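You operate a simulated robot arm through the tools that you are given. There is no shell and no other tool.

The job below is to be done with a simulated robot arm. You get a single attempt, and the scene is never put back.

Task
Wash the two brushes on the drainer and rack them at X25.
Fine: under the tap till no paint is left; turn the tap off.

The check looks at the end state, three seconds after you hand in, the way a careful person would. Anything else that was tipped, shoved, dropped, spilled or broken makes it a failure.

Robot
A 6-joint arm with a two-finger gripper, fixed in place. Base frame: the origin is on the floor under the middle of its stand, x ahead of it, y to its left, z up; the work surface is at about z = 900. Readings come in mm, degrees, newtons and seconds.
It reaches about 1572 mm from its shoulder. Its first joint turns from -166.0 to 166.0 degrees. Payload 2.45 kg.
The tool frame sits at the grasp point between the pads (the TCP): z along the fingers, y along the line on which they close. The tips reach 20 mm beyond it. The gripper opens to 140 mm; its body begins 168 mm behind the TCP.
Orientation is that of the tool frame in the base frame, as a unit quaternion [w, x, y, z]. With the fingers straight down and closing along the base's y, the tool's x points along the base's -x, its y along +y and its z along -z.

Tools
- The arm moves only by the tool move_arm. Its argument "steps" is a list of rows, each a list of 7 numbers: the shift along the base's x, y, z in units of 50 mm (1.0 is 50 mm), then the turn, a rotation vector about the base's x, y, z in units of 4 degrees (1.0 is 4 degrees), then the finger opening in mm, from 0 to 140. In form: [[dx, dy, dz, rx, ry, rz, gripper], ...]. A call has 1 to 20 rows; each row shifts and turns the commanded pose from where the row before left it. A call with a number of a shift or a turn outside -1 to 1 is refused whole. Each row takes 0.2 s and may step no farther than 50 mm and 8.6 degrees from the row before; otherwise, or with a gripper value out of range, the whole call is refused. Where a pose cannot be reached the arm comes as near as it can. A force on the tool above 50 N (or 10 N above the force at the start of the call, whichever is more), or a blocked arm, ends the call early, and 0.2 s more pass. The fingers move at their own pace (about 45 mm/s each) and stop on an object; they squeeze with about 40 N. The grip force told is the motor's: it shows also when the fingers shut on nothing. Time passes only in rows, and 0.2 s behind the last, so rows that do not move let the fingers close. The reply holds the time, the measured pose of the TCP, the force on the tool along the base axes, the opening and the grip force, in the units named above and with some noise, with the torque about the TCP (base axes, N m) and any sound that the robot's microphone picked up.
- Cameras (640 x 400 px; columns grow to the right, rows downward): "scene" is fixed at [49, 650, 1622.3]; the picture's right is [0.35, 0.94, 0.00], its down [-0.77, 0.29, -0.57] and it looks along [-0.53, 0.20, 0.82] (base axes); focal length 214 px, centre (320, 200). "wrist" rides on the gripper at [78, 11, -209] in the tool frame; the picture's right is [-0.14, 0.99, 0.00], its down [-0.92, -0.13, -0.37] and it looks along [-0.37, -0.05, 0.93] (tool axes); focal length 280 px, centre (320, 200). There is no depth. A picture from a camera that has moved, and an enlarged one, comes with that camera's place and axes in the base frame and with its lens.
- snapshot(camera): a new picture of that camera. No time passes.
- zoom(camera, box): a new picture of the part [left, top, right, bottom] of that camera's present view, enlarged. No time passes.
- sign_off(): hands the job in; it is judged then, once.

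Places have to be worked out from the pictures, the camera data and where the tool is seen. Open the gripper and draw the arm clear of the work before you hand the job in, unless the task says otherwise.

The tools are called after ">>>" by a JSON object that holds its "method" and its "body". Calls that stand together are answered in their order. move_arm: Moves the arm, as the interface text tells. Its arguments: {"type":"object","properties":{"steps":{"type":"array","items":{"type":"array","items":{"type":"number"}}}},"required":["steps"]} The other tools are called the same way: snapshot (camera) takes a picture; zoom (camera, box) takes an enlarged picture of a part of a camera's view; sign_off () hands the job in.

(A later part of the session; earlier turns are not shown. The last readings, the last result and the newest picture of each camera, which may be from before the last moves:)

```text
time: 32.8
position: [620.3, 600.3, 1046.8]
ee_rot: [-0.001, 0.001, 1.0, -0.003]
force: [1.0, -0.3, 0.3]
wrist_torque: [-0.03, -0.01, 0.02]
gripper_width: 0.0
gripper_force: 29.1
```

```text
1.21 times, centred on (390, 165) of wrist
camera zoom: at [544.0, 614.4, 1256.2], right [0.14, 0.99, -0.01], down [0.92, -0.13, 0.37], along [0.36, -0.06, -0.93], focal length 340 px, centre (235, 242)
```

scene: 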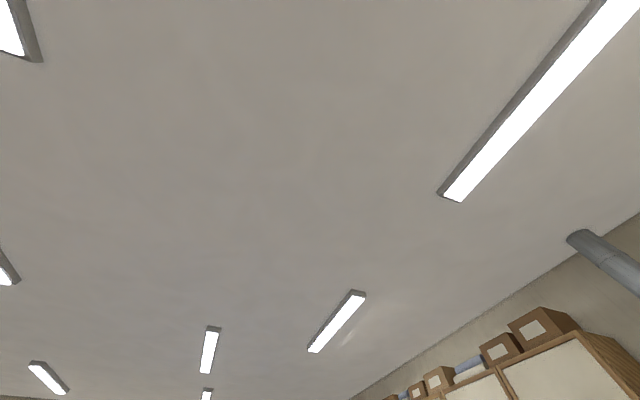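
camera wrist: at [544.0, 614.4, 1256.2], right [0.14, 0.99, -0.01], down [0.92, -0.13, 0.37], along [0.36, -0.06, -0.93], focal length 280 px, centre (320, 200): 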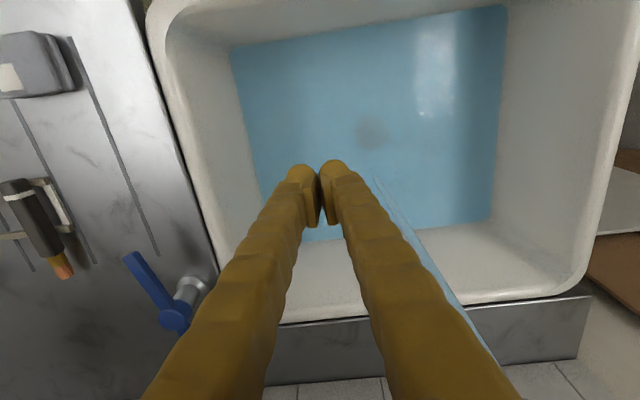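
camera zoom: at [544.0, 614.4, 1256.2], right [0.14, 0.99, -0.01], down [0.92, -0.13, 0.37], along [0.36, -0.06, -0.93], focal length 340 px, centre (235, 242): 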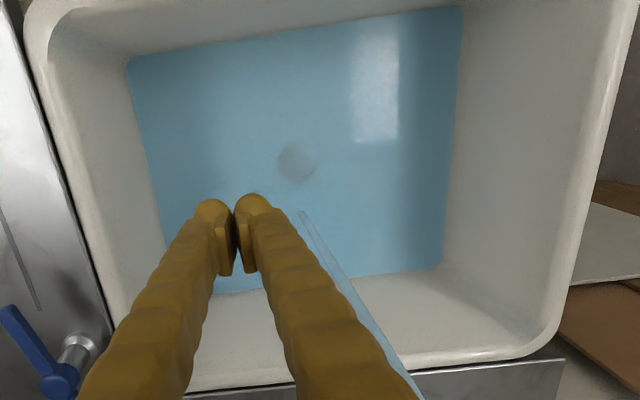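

The level is still within about 1 cm of the sink floor, so there is time. My grip was too shallow: the pads only caught the handle's top edge. I go back over brush 2, offset toward the stand's middle (y≈184), so closing nudges the brush away from the stand's side bar and I can then grip deeper.

>>> {"method": "move_arm", "body": {"steps": [[0.06, -0.92, 0, 0, 0, 0, 30], [0.06, -0.92, 0, 0, 0, 0, 60], [0.06, -0.92, 0, 0, 0, 0, 90], [0.06, -0.92, 0, 0, 0, 0, 90], [0.06, -0.92, 0, 0, 0, 0, 90], [0.06, -0.92, 0, 0, 0, 0, 90], [0.06, -0.92, 0, 0, 0, 0, 90], [0.06, -0.94, 0, 0, 0, 0, 90], [0.06, -0.94, 0, 0, 0, 0, 90], [0, 0, -0.6, 0, 0, 0, 90], [0, 0, -0.6, 0, 0, 0, 90], [0, 0, 0, 0, 0, 0, 90]]}}

>>> {"method": "snapshot", "body": {"camera": "wrist"}}

>>> {"method": "zoom", "body": {"camera": "wrist", "box": [240, 80, 420, 280]}}

```text
time: 35.4
position: [648.4, 184.2, 984.8]
ee_rot: [-0.001, 0.001, 1.0, -0.004]
force: [-0.1, -0.6, 0.4]
wrist_torque: [0.01, 0.0, -0.04]
gripper_width: 89.9
gripper_force: 0.0
```

```text
taken
camera wrist: at [571.1, 198.2, 1193.1], right [0.14, 0.99, -0.01], down [0.92, -0.13, 0.37], along [0.36, -0.06, -0.93], focal length 280 px, centre (320, 200)
```

wrist: 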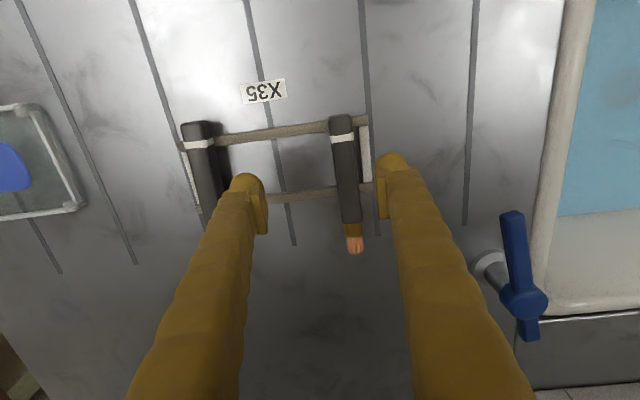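

```text
2.00 times, centred on (330, 180) of wrist
camera zoom: at [571.1, 198.2, 1193.1], right [0.14, 0.99, -0.01], down [0.92, -0.13, 0.37], along [0.36, -0.06, -0.93], focal length 561 px, centre (300, 240)
```

zoom: 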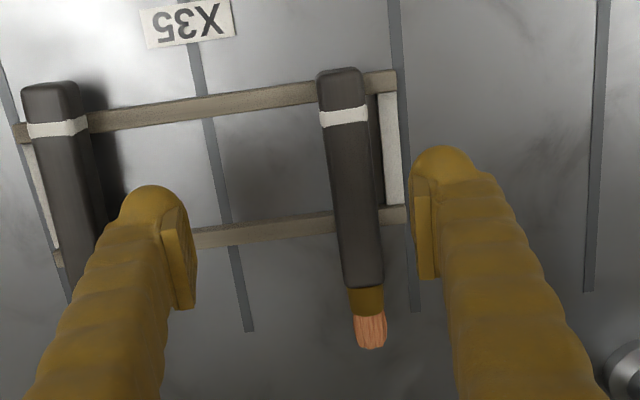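

Brush 2 now lies at y≈211, yaw near 0, handle end at x≈595. I lower to TCP z≈933, close to nudge it to y≈184, then reopen slightly to check.

>>> {"method": "move_arm", "body": {"steps": [[0, 0, -0.4, 0, 0, 0, 90], [0, 0, -0.4, 0, 0, 0, 90], [0, 0, -0.24, 0, 0, 0, 90], [0, 0, 0, 0, 0, 0, 70], [0, 0, 0, 0, 0, 0, 50], [0, 0, 0, 0, 0, 0, 35], [0, 0, 0, 0, 0, 0, 22], [0, 0, 0, 0, 0, 0, 20], [0, 0, 0, 0, 0, 0, 20], [0, 0, 0, 0, 0, 0, 40], [0, 0, 0, 0, 0, 0, 40]]}}

>>> {"method": "snapshot", "body": {"camera": "wrist"}}

>>> {"method": "zoom", "body": {"camera": "wrist", "box": [240, 80, 420, 280]}}

```text
time: 37.8
position: [651.6, 184.1, 933.9]
ee_rot: [-0.001, 0.001, 1.0, -0.003]
force: [-0.1, 0.2, 0.3]
wrist_torque: [0.01, 0.03, 0.03]
gripper_width: 40.0
gripper_force: 0.1
```

```text
taken
camera wrist: at [572.5, 198.3, 1142.3], right [0.14, 0.99, -0.01], down [0.92, -0.13, 0.37], along [0.36, -0.06, -0.93], focal length 280 px, centre (320, 200)
```

wrist: 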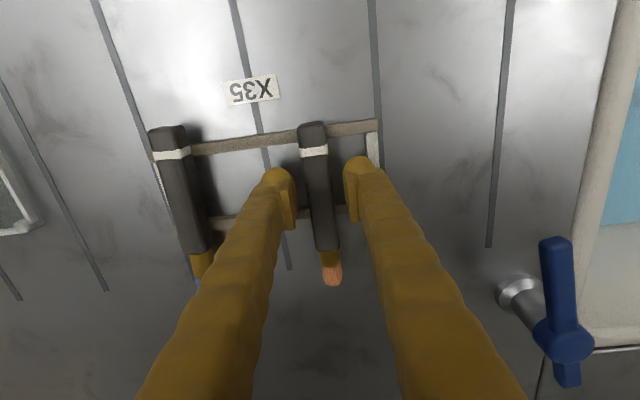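

```text
2.00 times, centred on (330, 180) of wrist
camera zoom: at [572.5, 198.3, 1142.3], right [0.14, 0.99, -0.01], down [0.92, -0.13, 0.37], along [0.36, -0.06, -0.93], focal length 561 px, centre (300, 240)
```

zoom: 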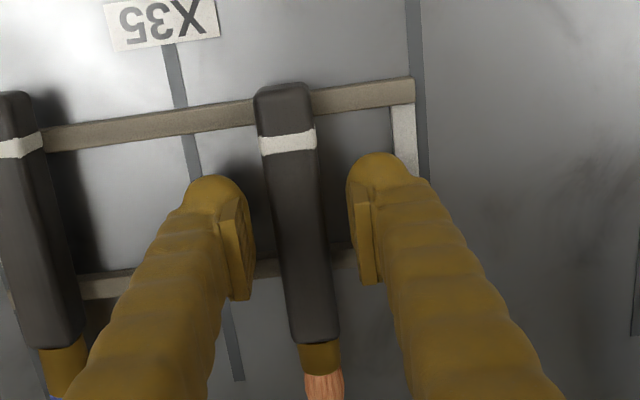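

The brush is centred between the fingers at y≈184, clear of the side bar. I lower 9 mm more and close for a deeper grip.

>>> {"method": "move_arm", "body": {"steps": [[-0.08, 0, -0.09, 0, 0, 0, 40], [0, 0, -0.09, 0, 0, 0, 40], [0, 0, 0, 0, 0, 0, 25], [0, 0, 0, 0, 0, 0, 0], [0, 0, 0, 0, 0, 0, 0], [0, 0, 0, 0, 0, 0, 0], [0, 0, 0.3, 0, 0, 0, 0], [0, 0, 0.3, 0, 0, 0, 0], [0, 0, 0, 0, 0, 0, 0]]}}

>>> {"method": "snapshot", "body": {"camera": "wrist"}}

```text
time: 39.8
position: [645.3, 183.5, 953.5]
ee_rot: [-0.001, 0.001, 1.0, -0.003]
force: [0.1, -0.2, -0.6]
wrist_torque: [-0.01, -0.02, 0.01]
gripper_width: 20.8
gripper_force: 40.0
```

```text
taken
camera wrist: at [568.5, 197.5, 1162.9], right [0.14, 0.99, -0.01], down [0.92, -0.13, 0.37], along [0.36, -0.06, -0.93], focal length 280 px, centre (320, 200)
```

wrist: 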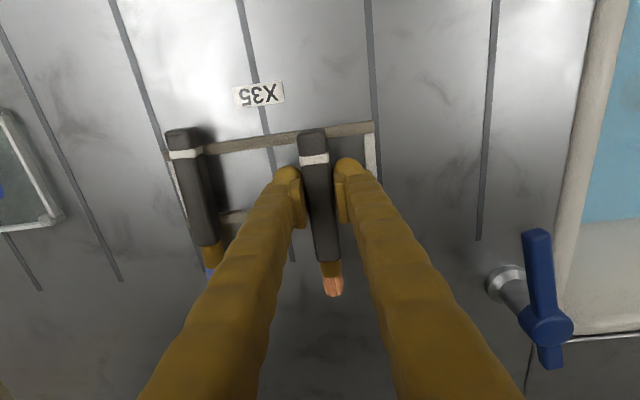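

The grip holds (20.8 mm, 40 N) after a short lift. I carry brush 2 above lever height to the sink, tilt the gripper 12° away from the spout, and put the bristles into the stream.

>>> {"method": "move_arm", "body": {"steps": [[0, 0, 0.6, 0, 0, 0, 0], [0, 0, 0.8, 0, 0, 0, 0], [0, 0.4, 0.5, 0, 0, 0, 0], [-0.02, 0.9, 0, 0, 0, 0, 0], [-0.02, 0.95, 0, 0, 0, 0, 0], [-0.02, 0.95, 0, 0, 0, 0, 0], [-0.02, 0.95, 0, 0, 0, 0, 0], [-0.02, 0.95, 0, 0, 0, 0, 0], [-0.02, 0.95, 0, 0, 0, 0, 0], [-0.02, 0.95, 0, 0, -1, 0, 0], [-0.02, 0.95, 0, 0, -1, 0, 0], [-0.02, 0.95, 0, 0, -1, 0, 0], [0, 0.9, 0, 0, 0, 0, 0], [0, 0.5, 0, 0, 0, 0, 0], [0, 0, 0, 0, 0, 0, 0]]}}

>>> {"method": "snapshot", "body": {"camera": "wrist"}}

```text
time: 43.0
position: [636.4, 701.6, 1047.9]
ee_rot: [0.103, 0.001, 0.995, -0.004]
force: [0.3, -0.6, -1.0]
wrist_torque: [0.01, 0.04, 0.03]
gripper_width: 20.8
gripper_force: 40.0
```

```text
taken
camera wrist: at [516.8, 715.0, 1236.5], right [0.14, 0.99, 0.02], down [0.82, -0.13, 0.55], along [0.55, -0.06, -0.83], focal length 280 px, centre (320, 200)
```

wrist: 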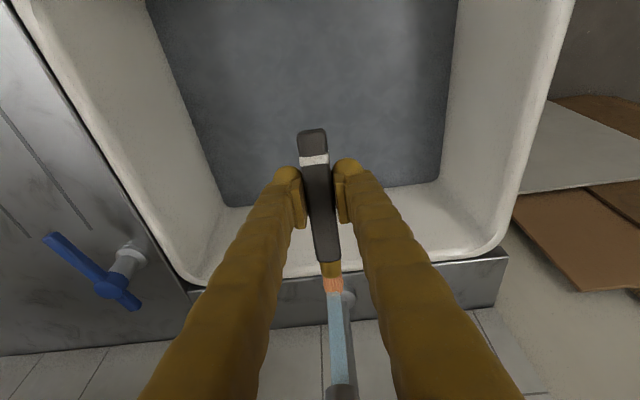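

The bristles are in the stream (the jet ends on them). I zoom in to judge the paint and the water level.

>>> {"method": "zoom", "body": {"camera": "wrist", "box": [290, 220, 380, 320]}}

>>> {"method": "zoom", "body": {"camera": "wrist", "box": [0, 0, 640, 320]}}

```text
4.00 times, centred on (335, 270) of wrist
camera zoom: at [516.8, 715.0, 1236.5], right [0.14, 0.99, 0.02], down [0.82, -0.13, 0.55], along [0.55, -0.06, -0.83], focal length 1122 px, centre (260, -80)
```

zoom: 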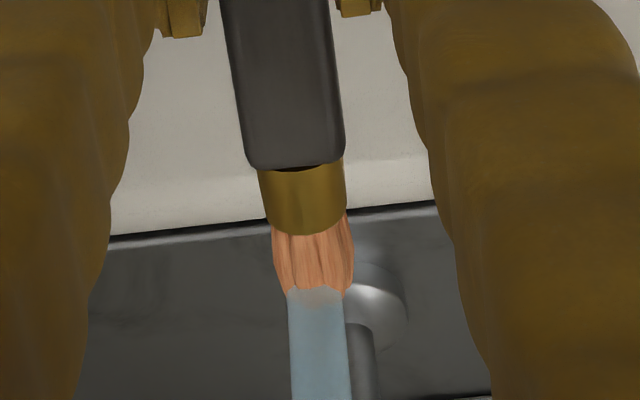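

```text
1.00 times, centred on (320, 160) of wrist (not enlarged: the box is as wide or as high as the picture)
camera zoom: at [516.8, 715.0, 1236.5], right [0.14, 0.99, 0.02], down [0.82, -0.13, 0.55], along [0.55, -0.06, -0.83], focal length 280 px, centre (320, 240)
```

zoom: 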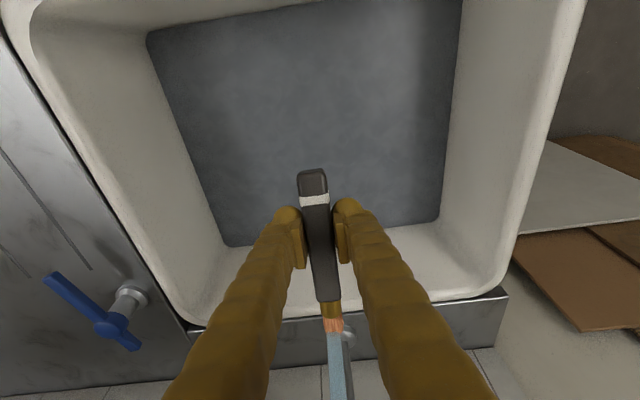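

The jet is hitting the bristle tips, so I move about 10 mm forward to soak the whole bristle and sweep slowly for about 3 s.

>>> {"method": "move_arm", "body": {"steps": [[0.1, 0, 0, 0, 0, 0, 0], [0.1, 0, 0, 0, 0, 0, 0], [0, 0.04, 0, 0, 0, 0, 0], [0, 0, 0, 0, 0, 0, 0], [0.1, -0.04, 0, 0, 0, 0, 0], [0, -0.06, 0, 0, 0, 0, 0], [0, 0, 0, 0, 0, 0, 0], [-0.1, 0.06, 0, 0, 0, 0, 0], [0, 0, 0, 0, 0, 0, 0], [0, 0, 0, 0, 0, 0, 0]]}}

>>> {"method": "snapshot", "body": {"camera": "wrist"}}

>>> {"method": "zoom", "body": {"camera": "wrist", "box": [290, 220, 380, 320]}}

```text
time: 45.2
position: [646.2, 699.5, 1049.2]
ee_rot: [0.103, 0.002, 0.995, -0.003]
force: [0.8, 1.0, -0.7]
wrist_torque: [0.01, -0.02, 0.02]
gripper_width: 20.8
gripper_force: 39.9
```

```text
taken
camera wrist: at [528.0, 713.1, 1237.4], right [0.14, 0.99, 0.02], down [0.82, -0.13, 0.55], along [0.55, -0.06, -0.83], focal length 280 px, centre (320, 200)
```

wrist: 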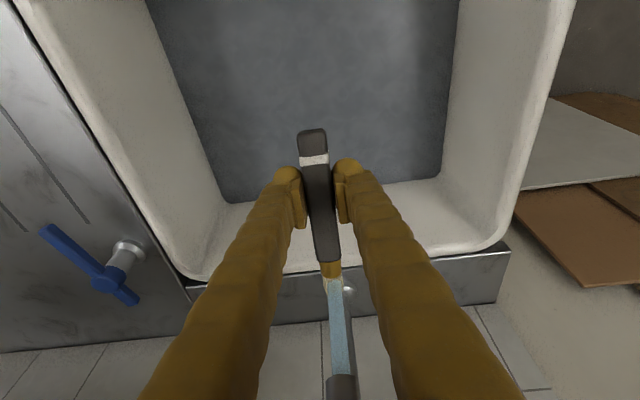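

```text
4.00 times, centred on (335, 270) of wrist
camera zoom: at [528.0, 713.1, 1237.4], right [0.14, 0.99, 0.02], down [0.82, -0.13, 0.55], along [0.55, -0.06, -0.83], focal length 1122 px, centre (260, -80)
```

zoom: 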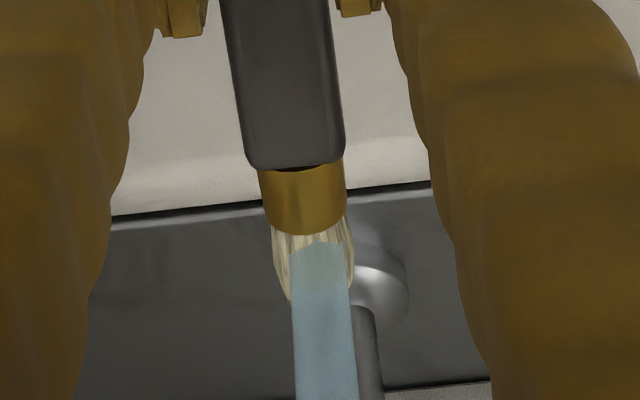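

The bristles have turned pale cream, so the paint is coming off. I give it about 1.5 s more with a small sweep, then back out of the jet to inspect.

>>> {"method": "move_arm", "body": {"steps": [[-0.1, 0.06, 0, 0, 0, 0, 0], [0, 0, 0, 0, 0, 0, 0], [0.1, -0.06, 0, 0, 0, 0, 0], [0.1, -0.06, 0, 0, 0, 0, 0], [0, 0.06, 0, 0, 0, 0, 0], [0, 0, 0, 0, 0, 0, 0], [-0.5, 0, 0, 0, 0, 0, 0], [-0.7, 0, 0, 0, 0, 0, 0], [0, 0, 0, 0, 0, 0, 0]]}}

>>> {"method": "snapshot", "body": {"camera": "wrist"}}

>>> {"method": "zoom", "body": {"camera": "wrist", "box": [290, 220, 380, 320]}}

```text
time: 47.2
position: [593.0, 700.6, 1049.2]
ee_rot: [0.104, 0.001, 0.995, -0.003]
force: [0.0, 0.6, -0.8]
wrist_torque: [0.03, 0.01, -0.01]
gripper_width: 20.4
gripper_force: 40.3
```

```text
taken
camera wrist: at [474.3, 714.5, 1236.5], right [0.14, 0.99, 0.02], down [0.82, -0.13, 0.55], along [0.55, -0.06, -0.83], focal length 280 px, centre (320, 200)
```

wrist: 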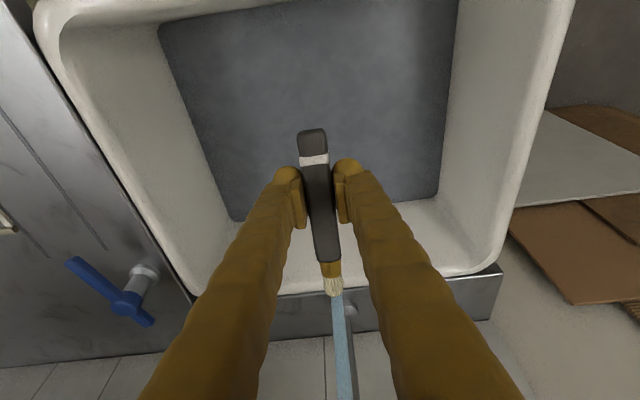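

```text
4.00 times, centred on (335, 270) of wrist
camera zoom: at [474.3, 714.5, 1236.5], right [0.14, 0.99, 0.02], down [0.82, -0.13, 0.55], along [0.55, -0.06, -0.83], focal length 1122 px, centre (260, -80)
```

zoom: 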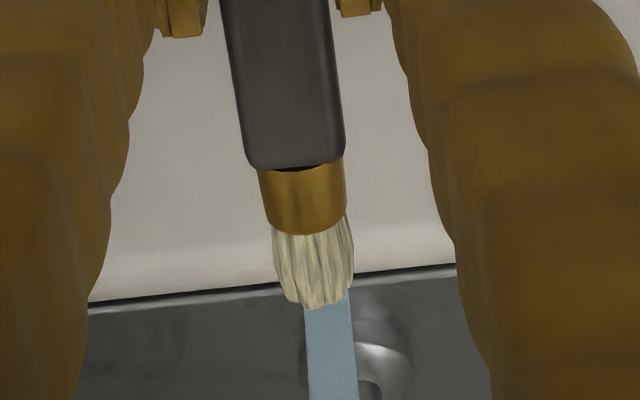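

Brush 2 is clean. I take it back from the spout, rise clear, level the gripper and carry it to just in front of and above bay X25.

>>> {"method": "move_arm", "body": {"steps": [[-0.5, -0.8, 0, 0, 0, 0, 0], [0, -0.98, 0, 0, 0, 0, 0], [0, -0.85, 0.5, 0, 0, 0, 0], [0, -0.85, 0.5, 0, 0, 0, 0], [0, -0.85, 0.5, 0, 1, 0, 0], [0, -0.85, 0.5, 0, 1, 0, 0], [0, -0.85, 0.5, 0, 1, 0, 0], [0, -0.85, 0.5, 0, 0, 0, 0], [0, -0.85, 0.5, 0, 0, 0, 0], [0, -0.85, 0.5, 0, 0, 0, 0], [0, -0.85, 0.5, 0, 0, 0, 0], [0, -0.85, 0.5, 0, 0, 0, 0], [0.6, -0.75, 0, 0, 0, 0, 0], [0.6, -0.75, 0, 0, 0, 0, 0], [0.6, -0.75, 0, 0, 0, 0, 0], [0.6, -0.75, 0, 0, 0, 0, 0], [0.4, -0.44, 0, 0, 0, 0, 0], [0, 0, 0, 0, 0, 0, 0]]}}

>>> {"method": "snapshot", "body": {"camera": "wrist"}}

>>> {"method": "zoom", "body": {"camera": "wrist", "box": [220, 180, 440, 380]}}

```text
time: 51.0
position: [705.7, 12.3, 1298.2]
ee_rot: [-0.001, 0.001, 1.0, -0.003]
force: [-0.2, -0.4, -1.5]
wrist_torque: [-0.01, 0.0, -0.01]
gripper_width: 20.5
gripper_force: 39.8
```

```text
taken
camera wrist: at [628.6, 25.2, 1507.3], right [0.14, 0.99, -0.01], down [0.92, -0.13, 0.37], along [0.36, -0.06, -0.93], focal length 280 px, centre (320, 200)
```

wrist: 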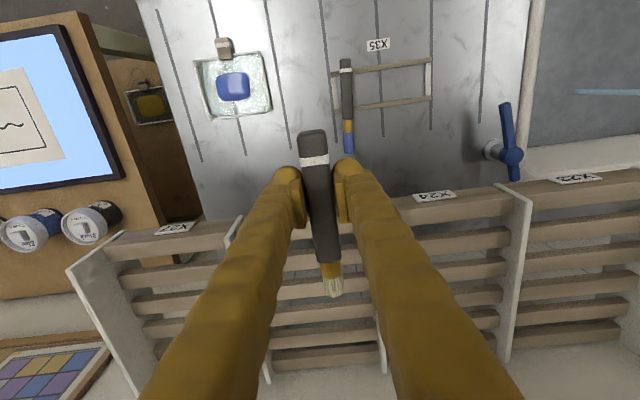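

```text
2.00 times, centred on (330, 280) of wrist
camera zoom: at [628.6, 25.2, 1507.3], right [0.14, 0.99, -0.01], down [0.92, -0.13, 0.37], along [0.36, -0.06, -0.93], focal length 561 px, centre (300, 40)
```

zoom: 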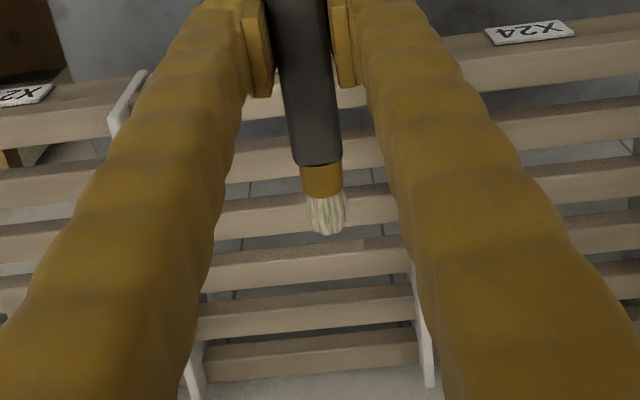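

Bay X25 lies between the dividers at y≈−115 and 65. I move over it with brush 2 at y≈10, x≈858, and stop at z≈1240.

>>> {"method": "move_arm", "body": {"steps": [[0.9, -0.02, 0, 0, 0, 0, 0], [0.9, -0.02, 0, 0, 0, 0, 0], [0.8, 0, -0.2, 0, 0, 0, 0], [0.44, 0, -0.5, 0, 0, 0, 0], [0, 0, -0.46, 0, 0, 0, 0], [0, 0, 0, 0, 0, 0, 0]]}}

>>> {"method": "snapshot", "body": {"camera": "wrist"}}

>>> {"method": "zoom", "body": {"camera": "wrist", "box": [220, 80, 440, 320]}}

```text
time: 52.4
position: [860.3, 11.4, 1242.0]
ee_rot: [-0.001, 0.001, 1.0, -0.003]
force: [0.4, 0.2, -0.3]
wrist_torque: [0.01, 0.03, -0.02]
gripper_width: 20.9
gripper_force: 39.7
```

```text
taken
camera wrist: at [781.8, 25.4, 1450.4], right [0.14, 0.99, -0.01], down [0.92, -0.13, 0.37], along [0.36, -0.06, -0.93], focal length 280 px, centre (320, 200)
```

wrist: 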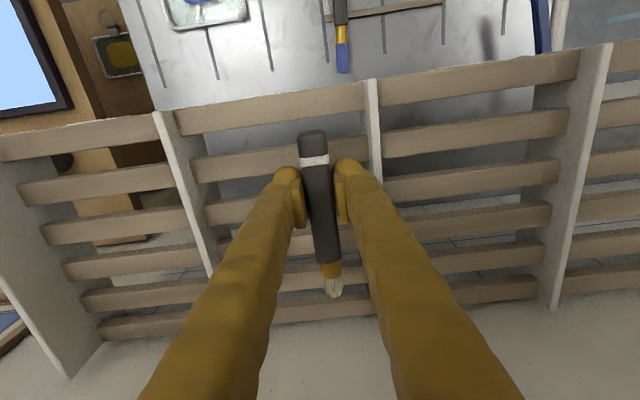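

```text
1.67 times, centred on (330, 200) of wrist
camera zoom: at [781.8, 25.4, 1450.4], right [0.14, 0.99, -0.01], down [0.92, -0.13, 0.37], along [0.36, -0.06, -0.93], focal length 467 px, centre (303, 200)
```

zoom: 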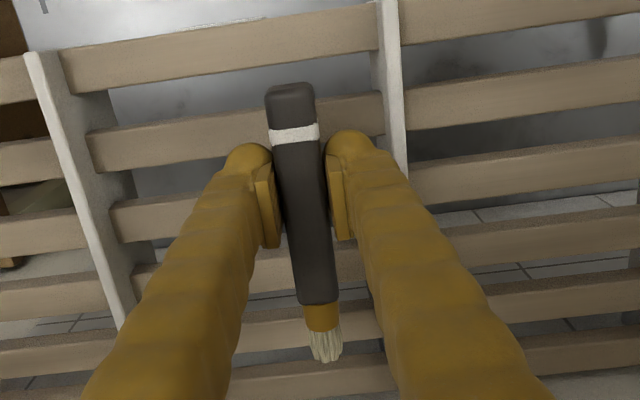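

From this close view the bay's inner faces are at about y −104 and 58, and slats sit at x≈781–807, 827–851, 871–895 and so on. I nudge to (852, 8) and descend in small steps, watching for contact.

>>> {"method": "move_arm", "body": {"steps": [[-0.16, -0.07, 0, 0, 0, 0, 0], [0, 0, -0.24, 0, 0, 0, 0], [0, 0, -0.2, 0, 0, 0, 0], [0, 0, -0.1, 0, 0, 0, 0], [0, 0, -0.06, 0, 0, 0, 0], [0, 0, 0, 0, 0, 0, 0]]}}

>>> {"method": "zoom", "body": {"camera": "wrist", "box": [220, 80, 440, 320]}}

```text
time: 53.8
position: [849.7, 8.0, 1211.8]
ee_rot: [-0.001, 0.001, 1.0, -0.003]
force: [-0.1, -0.4, -0.6]
wrist_torque: [-0.01, -0.02, 0.02]
gripper_width: 20.9
gripper_force: 39.8
```

```text
1.67 times, centred on (330, 200) of wrist
camera zoom: at [772.9, 21.8, 1420.0], right [0.14, 0.99, -0.01], down [0.92, -0.13, 0.37], along [0.36, -0.06, -0.93], focal length 467 px, centre (303, 200)
```

zoom: 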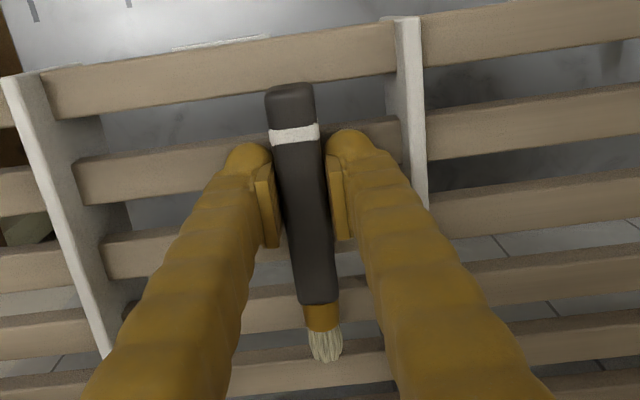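

No contact yet with tips near 1192. I continue down in 2 mm steps.

>>> {"method": "move_arm", "body": {"steps": [[0, 0, -0.04, 0, 0, 0, 0], [0, 0, -0.04, 0, 0, 0, 0], [0, 0, -0.04, 0, 0, 0, 0], [0, 0, 0, 0, 0, 0, 0]]}}

```text
time: 54.6
position: [850.3, 7.8, 1210.0]
ee_rot: [0.002, 0.0, 1.0, -0.003]
force: [-4.0, -0.3, 9.1]
wrist_torque: [0.19, 0.11, 0.11]
gripper_width: 20.5
gripper_force: 39.6
stopped in row 4: the force on the tool passed its limit at 54 N (the readings are from after the stop); the commanded pose is now the measured one
```

Contact came at TCP z≈1210, so the slat tops are near z 1190. I back off a millimetre and open just enough to set the brush down.

>>> {"method": "move_arm", "body": {"steps": [[0, 0, 0.02, 0, 0, 0, 21], [0, 0, 0, 0, 0, 0, 23], [0, 0, 0, 0, 0, 0, 26], [0, 0, 0, 0, 0, 0, 29], [0, 0, 0, 0, 0, 0, 30], [0, 0, 0, 0, 0, 0, 30]]}}

>>> {"method": "snapshot", "body": {"camera": "wrist"}}

>>> {"method": "zoom", "body": {"camera": "wrist", "box": [220, 80, 440, 320]}}

```text
time: 56.0
position: [852.0, 8.7, 1210.3]
ee_rot: [0.001, 0.001, 1.0, -0.003]
force: [0.2, -4.0, 5.5]
wrist_torque: [0.03, -0.02, 0.02]
gripper_width: 27.0
gripper_force: 0.0
```

```text
taken
camera wrist: at [772.4, 21.7, 1418.3], right [0.14, 0.99, -0.01], down [0.92, -0.13, 0.37], along [0.37, -0.06, -0.93], focal length 280 px, centre (320, 200)
```

wrist: 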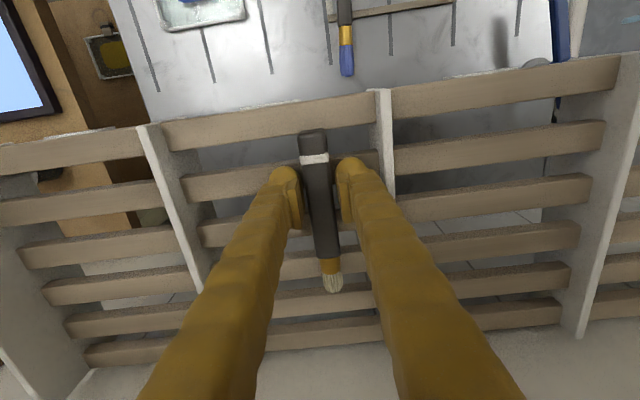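

```text
1.67 times, centred on (330, 200) of wrist
camera zoom: at [772.4, 21.7, 1418.3], right [0.14, 0.99, -0.01], down [0.92, -0.13, 0.37], along [0.37, -0.06, -0.93], focal length 467 px, centre (303, 200)
```

zoom: 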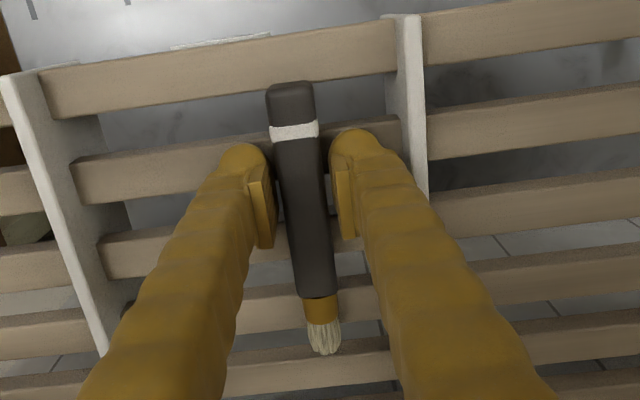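

The brush is resting on the slats; the small forces suggest a finger is brushing something. I centre by 3 mm toward −y and lift slowly.

>>> {"method": "move_arm", "body": {"steps": [[0, -0.05, 0.02, 0, 0, 0, 28], [0, 0, 0.04, 0, 0, 0, 28], [0, 0, 0.1, 0, 0, 0, 28], [0, 0, 0.2, 0, 0, 0, 28], [0, 0, 0, 0, 0, 0, 28]]}}

>>> {"method": "zoom", "body": {"camera": "wrist", "box": [220, 80, 440, 320]}}

```text
time: 57.2
position: [851.8, 5.0, 1230.0]
ee_rot: [0.002, 0.001, 1.0, -0.003]
force: [0.6, 0.6, 0.0]
wrist_torque: [0.01, 0.0, 0.02]
gripper_width: 28.0
gripper_force: 0.1
```

```text
1.67 times, centred on (330, 200) of wrist
camera zoom: at [773.1, 19.4, 1436.8], right [0.14, 0.99, -0.01], down [0.92, -0.13, 0.37], along [0.37, -0.06, -0.93], focal length 467 px, centre (303, 200)
```

zoom: 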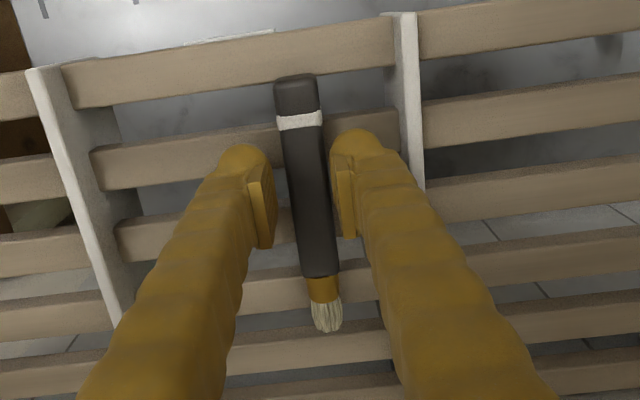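

Brush 2 stays put across the slats at y≈10. I rise, open, and go back over brush 1 on the stand, offset to y≈100 so it too can be nudged away from its side bar.

>>> {"method": "move_arm", "body": {"steps": [[0, 0, 0.7, 0, 0, 0, 28], [0, 0, 0.7, 0, 0, 0, 28], [-0.83, 0.38, 0, 0, 0, 0, 100], [-0.83, 0.38, 0, 0, 0, 0, 100], [-0.83, 0.38, 0, 0, 0, 0, 100], [-0.83, 0.38, 0, 0, 0, 0, 100], [-0.83, 0.38, 0, 0, 0, 0, 100], [0, 0, -0.9, 0, 0, 0, 100], [0, 0, -0.9, 0, 0, 0, 100], [0, 0, -0.9, 0, 0, 0, 100], [0, 0, -0.9, 0, 0, 0, 100], [0, 0, -0.9, 0, 0, 0, 100], [0, 0, -0.9, 0, 0, 0, 100], [0, 0, -0.9, 0, 0, 0, 100], [0, 0, 0, 0, 0, 0, 100]]}}

>>> {"method": "snapshot", "body": {"camera": "wrist"}}

>>> {"method": "zoom", "body": {"camera": "wrist", "box": [220, 80, 420, 280]}}

```text
time: 60.4
position: [644.6, 98.8, 983.0]
ee_rot: [0.002, 0.001, 1.0, -0.004]
force: [-0.2, 0.2, -0.1]
wrist_torque: [0.02, 0.04, -0.03]
gripper_width: 100.0
gripper_force: 0.0
```

```text
taken
camera wrist: at [565.7, 113.4, 1191.6], right [0.14, 0.99, -0.01], down [0.92, -0.13, 0.37], along [0.37, -0.06, -0.93], focal length 280 px, centre (320, 200)
```

wrist: 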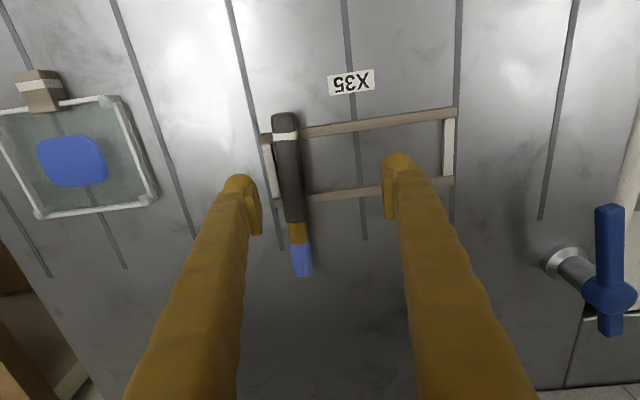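

```text
2.00 times, centred on (320, 180) of wrist
camera zoom: at [565.7, 113.4, 1191.6], right [0.14, 0.99, -0.01], down [0.92, -0.13, 0.37], along [0.37, -0.06, -0.93], focal length 561 px, centre (320, 240)
```

zoom: 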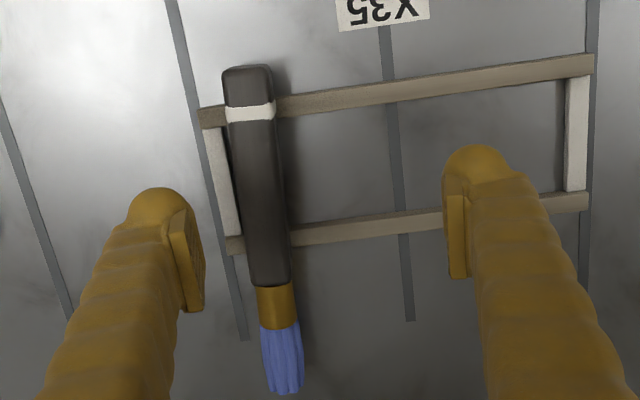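

Brush 1 runs from about (584, 76) to its blue bristle tip at (766, 62), and the fingers straddle it. I repeat the nudge: lower to z≈933, close to centre it at y≈99, reopen slightly and look.

>>> {"method": "move_arm", "body": {"steps": [[0, 0, -0.4, 0, 0, 0, 100], [0, 0, -0.4, 0, 0, 0, 100], [0, 0, -0.19, 0, 0, 0, 100], [0, 0, 0, 0, 0, 0, 80], [0, 0, 0, 0, 0, 0, 60], [0, 0, 0, 0, 0, 0, 45], [0, 0, 0, 0, 0, 0, 32], [0, 0, 0, 0, 0, 0, 22], [0, 0, 0, 0, 0, 0, 20], [0, 0, 0, 0, 0, 0, 20], [0, 0, 0, 0, 0, 0, 40], [0, 0, 0, 0, 0, 0, 40]]}}

>>> {"method": "snapshot", "body": {"camera": "wrist"}}

>>> {"method": "zoom", "body": {"camera": "wrist", "box": [240, 80, 420, 280]}}

```text
time: 63.0
position: [643.8, 99.5, 934.3]
ee_rot: [0.002, 0.001, 1.0, -0.003]
force: [-0.5, -0.2, -0.1]
wrist_torque: [0.0, 0.01, -0.02]
gripper_width: 40.0
gripper_force: 0.0
```

```text
taken
camera wrist: at [565.1, 113.3, 1142.0], right [0.14, 0.99, -0.01], down [0.92, -0.13, 0.37], along [0.37, -0.06, -0.93], focal length 280 px, centre (320, 200)
```

wrist: 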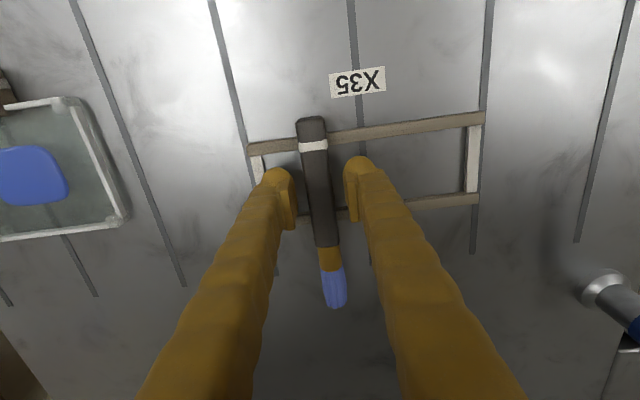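

```text
2.00 times, centred on (330, 180) of wrist
camera zoom: at [565.1, 113.3, 1142.0], right [0.14, 0.99, -0.01], down [0.92, -0.13, 0.37], along [0.37, -0.06, -0.93], focal length 561 px, centre (300, 240)
```

zoom: 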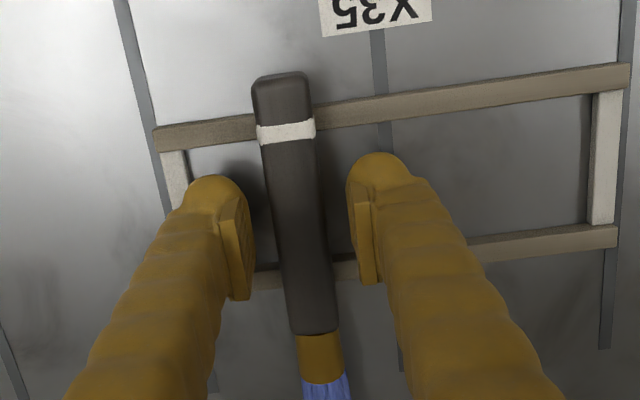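

Brush 1 is centred between the fingers with clear space around it. I lower 9 mm, grip deeper and lift a little.

>>> {"method": "move_arm", "body": {"steps": [[0, 0, -0.09, 0, 0, 0, 40], [0, 0, -0.09, 0, 0, 0, 40], [0, 0, 0, 0, 0, 0, 25], [0, 0, 0, 0, 0, 0, 0], [0, 0, 0, 0, 0, 0, 0], [0, 0, 0, 0, 0, 0, 0], [0, 0, 0.3, 0, 0, 0, 0], [0, 0, 0.4, 0, 0, 0, 0], [0, 0, 0, 0, 0, 0, 0]]}}

>>> {"method": "snapshot", "body": {"camera": "wrist"}}

```text
time: 65.0
position: [642.7, 99.9, 958.7]
ee_rot: [0.002, 0.001, 1.0, -0.003]
force: [0.4, -0.2, -1.3]
wrist_torque: [0.0, 0.0, 0.0]
gripper_width: 20.4
gripper_force: 40.1
```

```text
taken
camera wrist: at [564.7, 113.8, 1167.9], right [0.14, 0.99, -0.01], down [0.92, -0.13, 0.37], along [0.37, -0.06, -0.93], focal length 280 px, centre (320, 200)
```

wrist: 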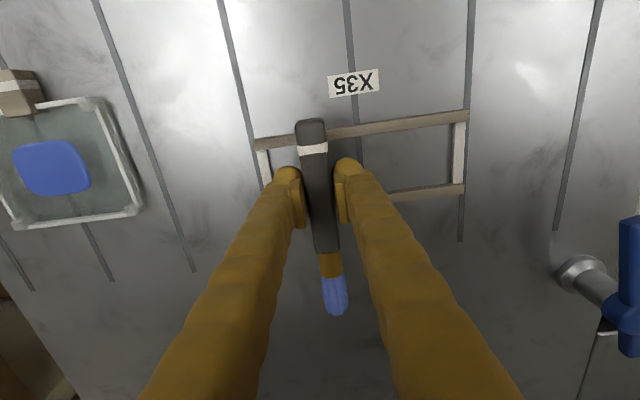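

Brush 1 is held firmly. I carry it the same way above lever height to the stream, tilted 12° away from the spout.

>>> {"method": "move_arm", "body": {"steps": [[0, 0, 0.8, 0, 0, 0, 0], [0, 0.4, 0.8, 0, 0, 0, 0], [0, 0.8, 0.25, 0, 0, 0, 0], [-0.03, 0.95, 0, 0, 0, 0, 0], [-0.03, 0.95, 0, 0, 0, 0, 0], [-0.03, 0.95, 0, 0, 0, 0, 0], [-0.03, 0.95, 0, 0, 0, 0, 0], [-0.03, 0.95, 0, 0, 0, 0, 0], [-0.03, 0.95, 0, 0, 0, 0, 0], [-0.03, 0.95, 0, 0, 0, 0, 0], [-0.03, 0.95, 0, 0, -1, 0, 0], [-0.03, 0.95, 0, 0, -1, 0, 0], [-0.03, 0.95, 0, 0, -1, 0, 0], [0, 0.9, 0, 0, 0, 0, 0], [0, 0.42, 0, 0, 0, 0, 0], [0, 0, 0, 0, 0, 0, 0], [0, 0, 0, 0, 0, 0, 0]]}}

>>> {"method": "snapshot", "body": {"camera": "wrist"}}

>>> {"method": "zoom", "body": {"camera": "wrist", "box": [290, 230, 390, 340]}}

```text
time: 68.6
position: [629.1, 701.8, 1052.6]
ee_rot: [0.106, 0.001, 0.994, -0.004]
force: [-0.1, 0.1, -2.3]
wrist_torque: [-0.01, 0.07, 0.01]
gripper_width: 20.5
gripper_force: 39.7
```

```text
taken
camera wrist: at [508.3, 715.0, 1239.8], right [0.14, 0.99, 0.02], down [0.82, -0.13, 0.56], along [0.55, -0.06, -0.83], focal length 280 px, centre (320, 200)
```

wrist: 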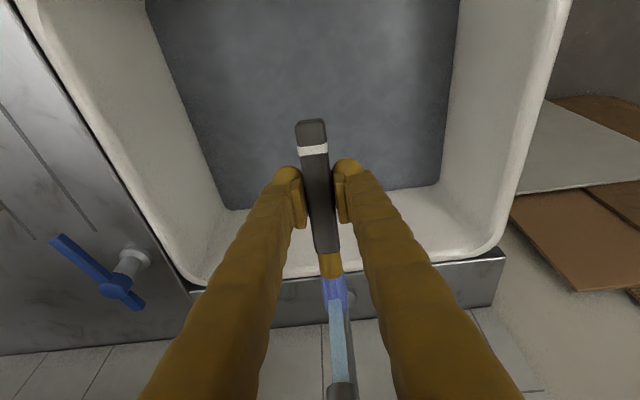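

```text
3.64 times, centred on (340, 285) of wrist
camera zoom: at [508.3, 715.0, 1239.8], right [0.14, 0.99, 0.02], down [0.82, -0.13, 0.56], along [0.55, -0.06, -0.83], focal length 1020 px, centre (247, -109)
```

zoom: 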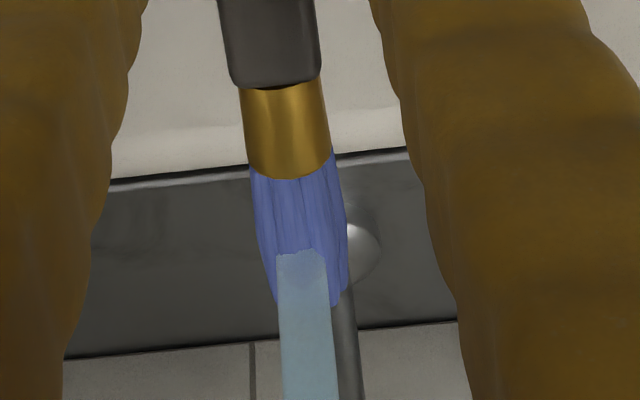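

The jet strikes the middle of the blue bristles, and the pool outline looks unchanged. I sweep slowly along and across for about 4 s.

>>> {"method": "move_arm", "body": {"steps": [[0.12, 0, 0, 0, 0, 0, 0], [0.12, 0, 0, 0, 0, 0, 0], [0, 0.08, 0, 0, 0, 0, 0], [0, 0, 0, 0, 0, 0, 0], [0, -0.08, 0, 0, 0, 0, 0], [0.1, -0.08, 0, 0, 0, 0, 0], [0, 0, 0, 0, 0, 0, 0], [-0.14, 0.08, 0, 0, 0, 0, 0], [-0.1, 0, 0, 0, 0, 0, 0], [-0.1, 0, 0, 0, 0, 0, 0], [0, 0.08, 0, 0, 0, 0, 0], [0, -0.16, 0, 0, 0, 0, 0], [0.1, 0.08, 0, 0, 0, 0, 0], [0, 0, 0, 0, 0, 0, 0], [0, 0, 0, 0, 0, 0, 0]]}}

>>> {"method": "snapshot", "body": {"camera": "wrist"}}

>>> {"method": "zoom", "body": {"camera": "wrist", "box": [290, 230, 390, 340]}}

```text
time: 71.8
position: [633.6, 700.7, 1051.5]
ee_rot: [0.106, 0.002, 0.994, -0.004]
force: [0.1, 0.0, -1.0]
wrist_torque: [0.0, 0.01, -0.01]
gripper_width: 20.6
gripper_force: 40.2
```

```text
taken
camera wrist: at [513.4, 715.1, 1238.9], right [0.14, 0.99, 0.02], down [0.82, -0.13, 0.56], along [0.55, -0.06, -0.83], focal length 280 px, centre (320, 200)
```

wrist: 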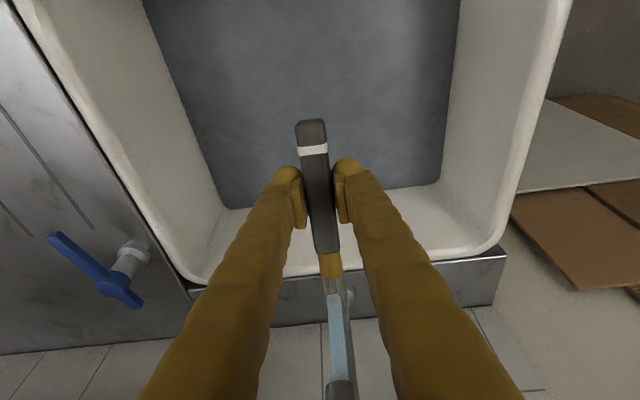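

```text
3.64 times, centred on (340, 285) of wrist
camera zoom: at [513.4, 715.1, 1238.9], right [0.14, 0.99, 0.02], down [0.82, -0.13, 0.56], along [0.55, -0.06, -0.83], focal length 1020 px, centre (247, -109)
```

zoom: 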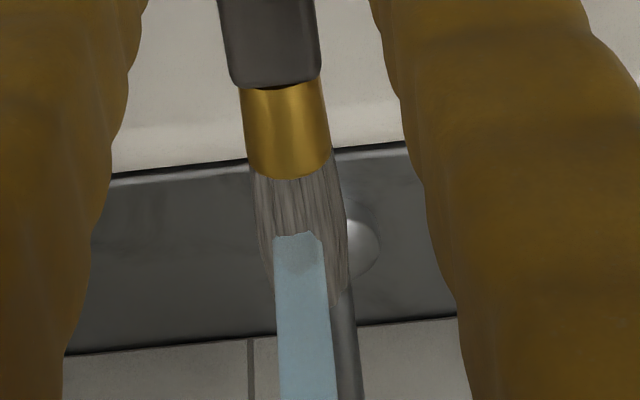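

The blue is nearly gone, with the bristles now grey-brown. I keep washing another 3 s and compare the colour again.

>>> {"method": "move_arm", "body": {"steps": [[0.12, 0, 0, 0, 0, 0, 0], [0, 0.08, 0, 0, 0, 0, 0], [0, 0, 0, 0, 0, 0, 0], [0, -0.16, 0, 0, 0, 0, 0], [0, 0, 0, 0, 0, 0, 0], [0, 0.08, 0, 0, 0, 0, 0], [0.12, 0, 0, 0, 0, 0, 0], [0, 0, 0, 0, 0, 0, 0], [-0.12, 0, 0, 0, 0, 0, 0], [-0.12, 0, 0, 0, 0, 0, 0], [-0.12, 0, 0, 0, 0, 0, 0], [0, 0, 0, 0, 0, 0, 0], [0.12, 0, 0, 0, 0, 0, 0], [0, 0, 0, 0, 0, 0, 0]]}}

>>> {"method": "zoom", "body": {"camera": "wrist", "box": [290, 230, 390, 340]}}

```text
time: 74.8
position: [632.7, 702.3, 1052.5]
ee_rot: [0.106, 0.001, 0.994, -0.004]
force: [0.0, -0.3, 0.1]
wrist_torque: [0.0, 0.01, 0.01]
gripper_width: 20.7
gripper_force: 40.4
```

```text
3.64 times, centred on (340, 285) of wrist
camera zoom: at [512.6, 715.5, 1239.7], right [0.14, 0.99, 0.02], down [0.82, -0.13, 0.56], along [0.55, -0.06, -0.83], focal length 1020 px, centre (247, -109)
```

zoom: 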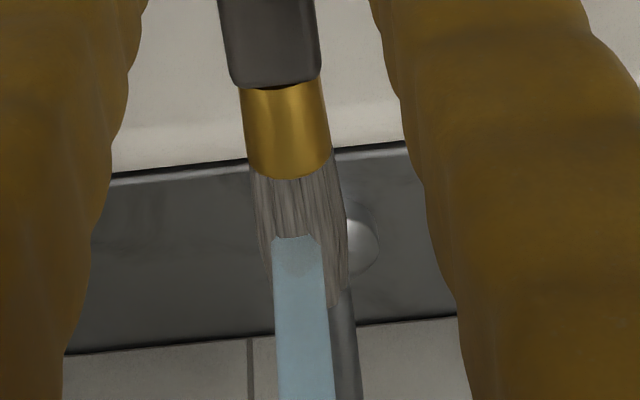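

The colour is the same grey-brown as 3 s earlier, which suggests that's the bare bristle. I back out of the jet to inspect it fully.

>>> {"method": "move_arm", "body": {"steps": [[-0.6, 0, 0, 0, 0, 0, 0], [-0.6, 0, 0, 0, 0, 0, 0], [0, 0, 0, 0, 0, 0, 0]]}}

>>> {"method": "snapshot", "body": {"camera": "wrist"}}

>>> {"method": "zoom", "body": {"camera": "wrist", "box": [290, 230, 390, 340]}}

```text
time: 75.6
position: [575.4, 702.7, 1052.1]
ee_rot: [0.107, 0.001, 0.994, -0.003]
force: [0.4, 0.2, -0.6]
wrist_torque: [-0.01, 0.02, 0.01]
gripper_width: 20.8
gripper_force: 40.4
```

```text
taken
camera wrist: at [454.6, 716.1, 1239.8], right [0.14, 0.99, 0.02], down [0.82, -0.13, 0.56], along [0.55, -0.06, -0.83], focal length 280 px, centre (320, 200)
```

wrist: 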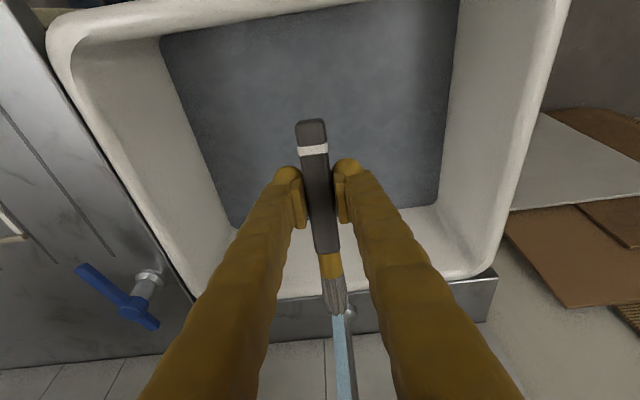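

```text
3.64 times, centred on (340, 285) of wrist
camera zoom: at [454.6, 716.1, 1239.8], right [0.14, 0.99, 0.02], down [0.82, -0.13, 0.56], along [0.55, -0.06, -0.83], focal length 1020 px, centre (247, -109)
```

zoom: 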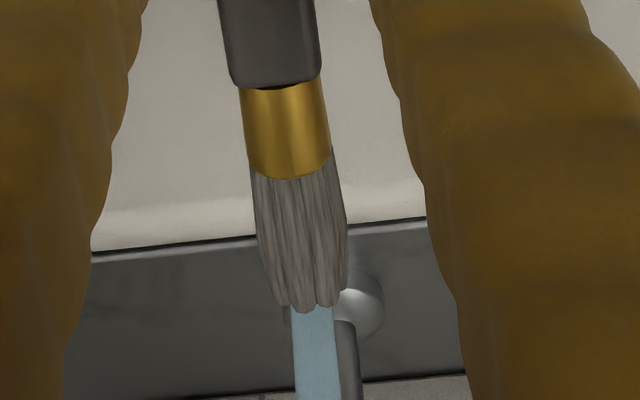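

No blue is left on brush 1. I carry it up and over to the front of bay X25, levelling the gripper on the way.

>>> {"method": "move_arm", "body": {"steps": [[0, -0.98, 0, 0, 0, 0, 0], [0, -0.98, 0, 0, 0, 0, 0], [0, -0.85, 0.5, 0, 0, 0, 0], [0, -0.85, 0.5, 0, 0, 0, 0], [0, -0.85, 0.5, 0, 1, 0, 0], [0, -0.85, 0.5, 0, 1, 0, 0], [0, -0.85, 0.5, 0, 1, 0, 0], [0, -0.85, 0.5, 0, 0, 0, 0], [0, -0.85, 0.5, 0, 0, 0, 0], [0, -0.85, 0.5, 0, 0, 0, 0], [0, -0.85, 0.5, 0, 0, 0, 0], [0, -0.85, 0.5, 0, 0, 0, 0], [0.5, -0.85, 0, 0, 0, 0, 0], [0.5, -0.85, 0, 0, 0, 0, 0], [0.5, -0.85, 0, 0, 0, 0, 0], [0.5, -0.85, 0, 0, 0, 0, 0], [0.4, -0.85, 0, 0, 0, 0, 0], [0, -0.4, 0, 0, 0, 0, 0], [0, 0, 0, 0, 0, 0, 0]]}}

>>> {"method": "snapshot", "body": {"camera": "wrist"}}

>>> {"method": "zoom", "body": {"camera": "wrist", "box": [220, 160, 460, 380]}}

```text
time: 79.6
position: [692.8, -56.0, 1300.6]
ee_rot: [0.002, 0.0, 1.0, -0.004]
force: [0.2, 0.1, -1.4]
wrist_torque: [-0.02, 0.02, -0.03]
gripper_width: 20.6
gripper_force: 40.4
```

```text
taken
camera wrist: at [614.7, -41.6, 1509.3], right [0.14, 0.99, -0.01], down [0.92, -0.13, 0.37], along [0.37, -0.06, -0.93], focal length 280 px, centre (320, 200)
```

wrist: 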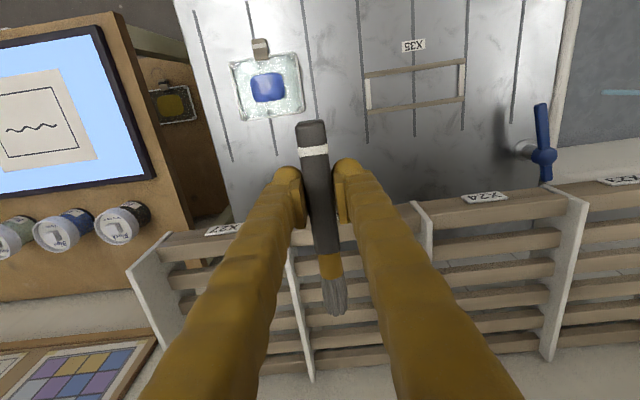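

```text
1.82 times, centred on (340, 270) of wrist
camera zoom: at [614.7, -41.6, 1509.3], right [0.14, 0.99, -0.01], down [0.92, -0.13, 0.37], along [0.37, -0.06, -0.93], focal length 510 px, centre (284, 73)
```

zoom: 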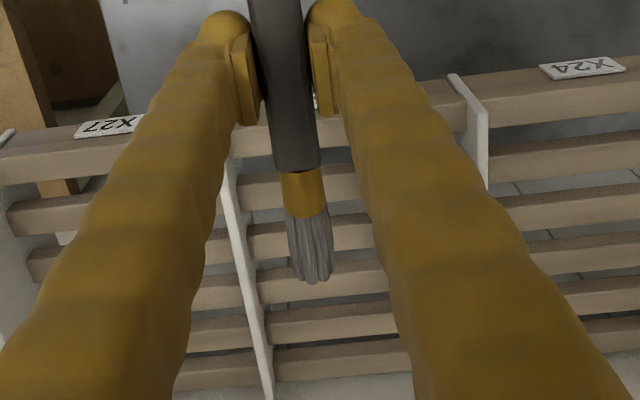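

Brush 1 is clear of everything above bay X25. I move over the slats to (860, −52) and lower to z≈1242 for a check.

>>> {"method": "move_arm", "body": {"steps": [[0.9, 0.02, 0, 0, 0, 0, 0], [0.9, 0.02, 0, 0, 0, 0, 0], [0.9, 0.02, -0.2, 0, 0, 0, 0], [0.64, 0.02, -0.5, 0, 0, 0, 0], [0, 0, -0.46, 0, 0, 0, 0], [0, 0, 0, 0, 0, 0, 0]]}}

>>> {"method": "snapshot", "body": {"camera": "wrist"}}

>>> {"method": "zoom", "body": {"camera": "wrist", "box": [220, 80, 440, 320]}}

```text
time: 81.0
position: [861.1, -49.5, 1244.1]
ee_rot: [0.001, 0.001, 1.0, -0.004]
force: [-0.2, -0.5, -0.6]
wrist_torque: [0.0, 0.04, 0.01]
gripper_width: 20.6
gripper_force: 39.9
```

```text
taken
camera wrist: at [783.2, -35.5, 1452.4], right [0.14, 0.99, -0.01], down [0.92, -0.13, 0.37], along [0.37, -0.06, -0.93], focal length 280 px, centre (320, 200)
```

wrist: 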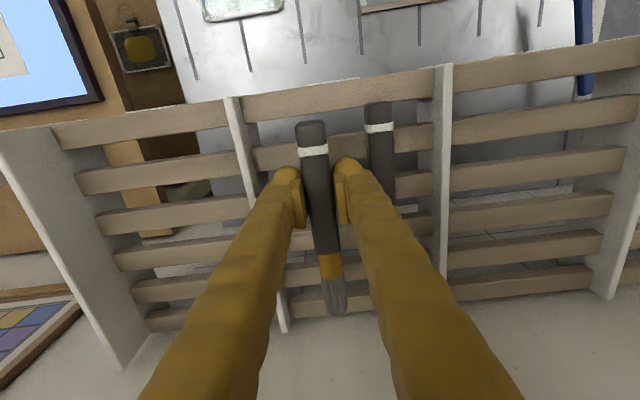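

```text
1.67 times, centred on (330, 200) of wrist
camera zoom: at [783.2, -35.5, 1452.4], right [0.14, 0.99, -0.01], down [0.92, -0.13, 0.37], along [0.37, -0.06, -0.93], focal length 467 px, centre (303, 200)
```

zoom: 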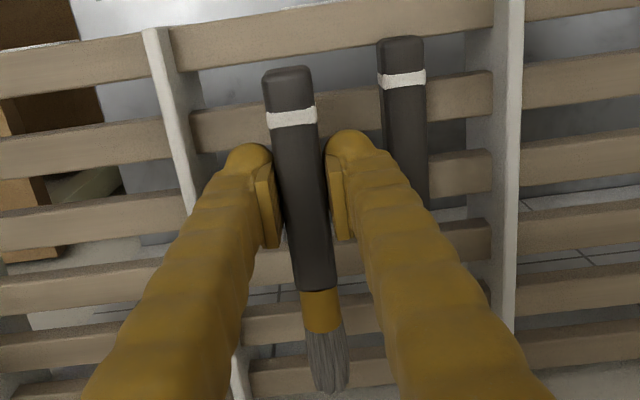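

Brush 2 sits untouched at right; margins to it and the left divider are about 8–10 mm if I shift 2.5 mm to −y. I shift and lower toward the known contact height (~1210).

>>> {"method": "move_arm", "body": {"steps": [[0, -0.05, 0, 0, 0, 0, 0], [0, 0, -0.24, 0, 0, 0, 0], [0, 0, -0.2, 0, 0, 0, 0], [0, 0, -0.1, 0, 0, 0, 0], [0, 0, -0.06, 0, 0, 0, 0], [0, 0, -0.03, 0, 0, 0, 0], [0, 0, 0, 0, 0, 0, 0]]}}

>>> {"method": "zoom", "body": {"camera": "wrist", "box": [220, 80, 440, 320]}}

```text
time: 82.6
position: [860.0, -53.4, 1213.6]
ee_rot: [0.002, 0.0, 1.0, -0.004]
force: [-0.4, 0.1, -0.7]
wrist_torque: [-0.02, 0.03, 0.01]
gripper_width: 20.5
gripper_force: 39.5
```

```text
1.67 times, centred on (330, 200) of wrist
camera zoom: at [782.5, -39.0, 1421.2], right [0.14, 0.99, -0.01], down [0.92, -0.13, 0.37], along [0.37, -0.06, -0.93], focal length 467 px, centre (303, 200)
```

zoom: 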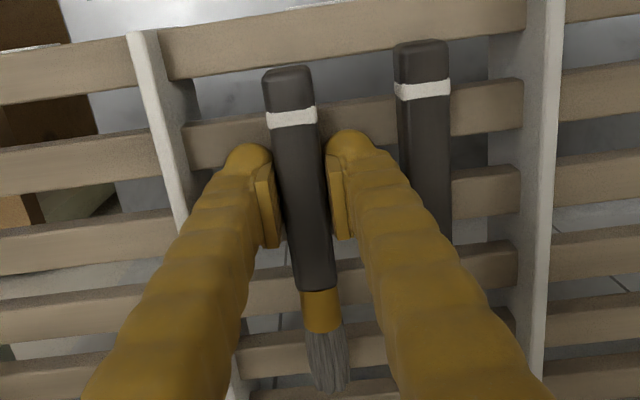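

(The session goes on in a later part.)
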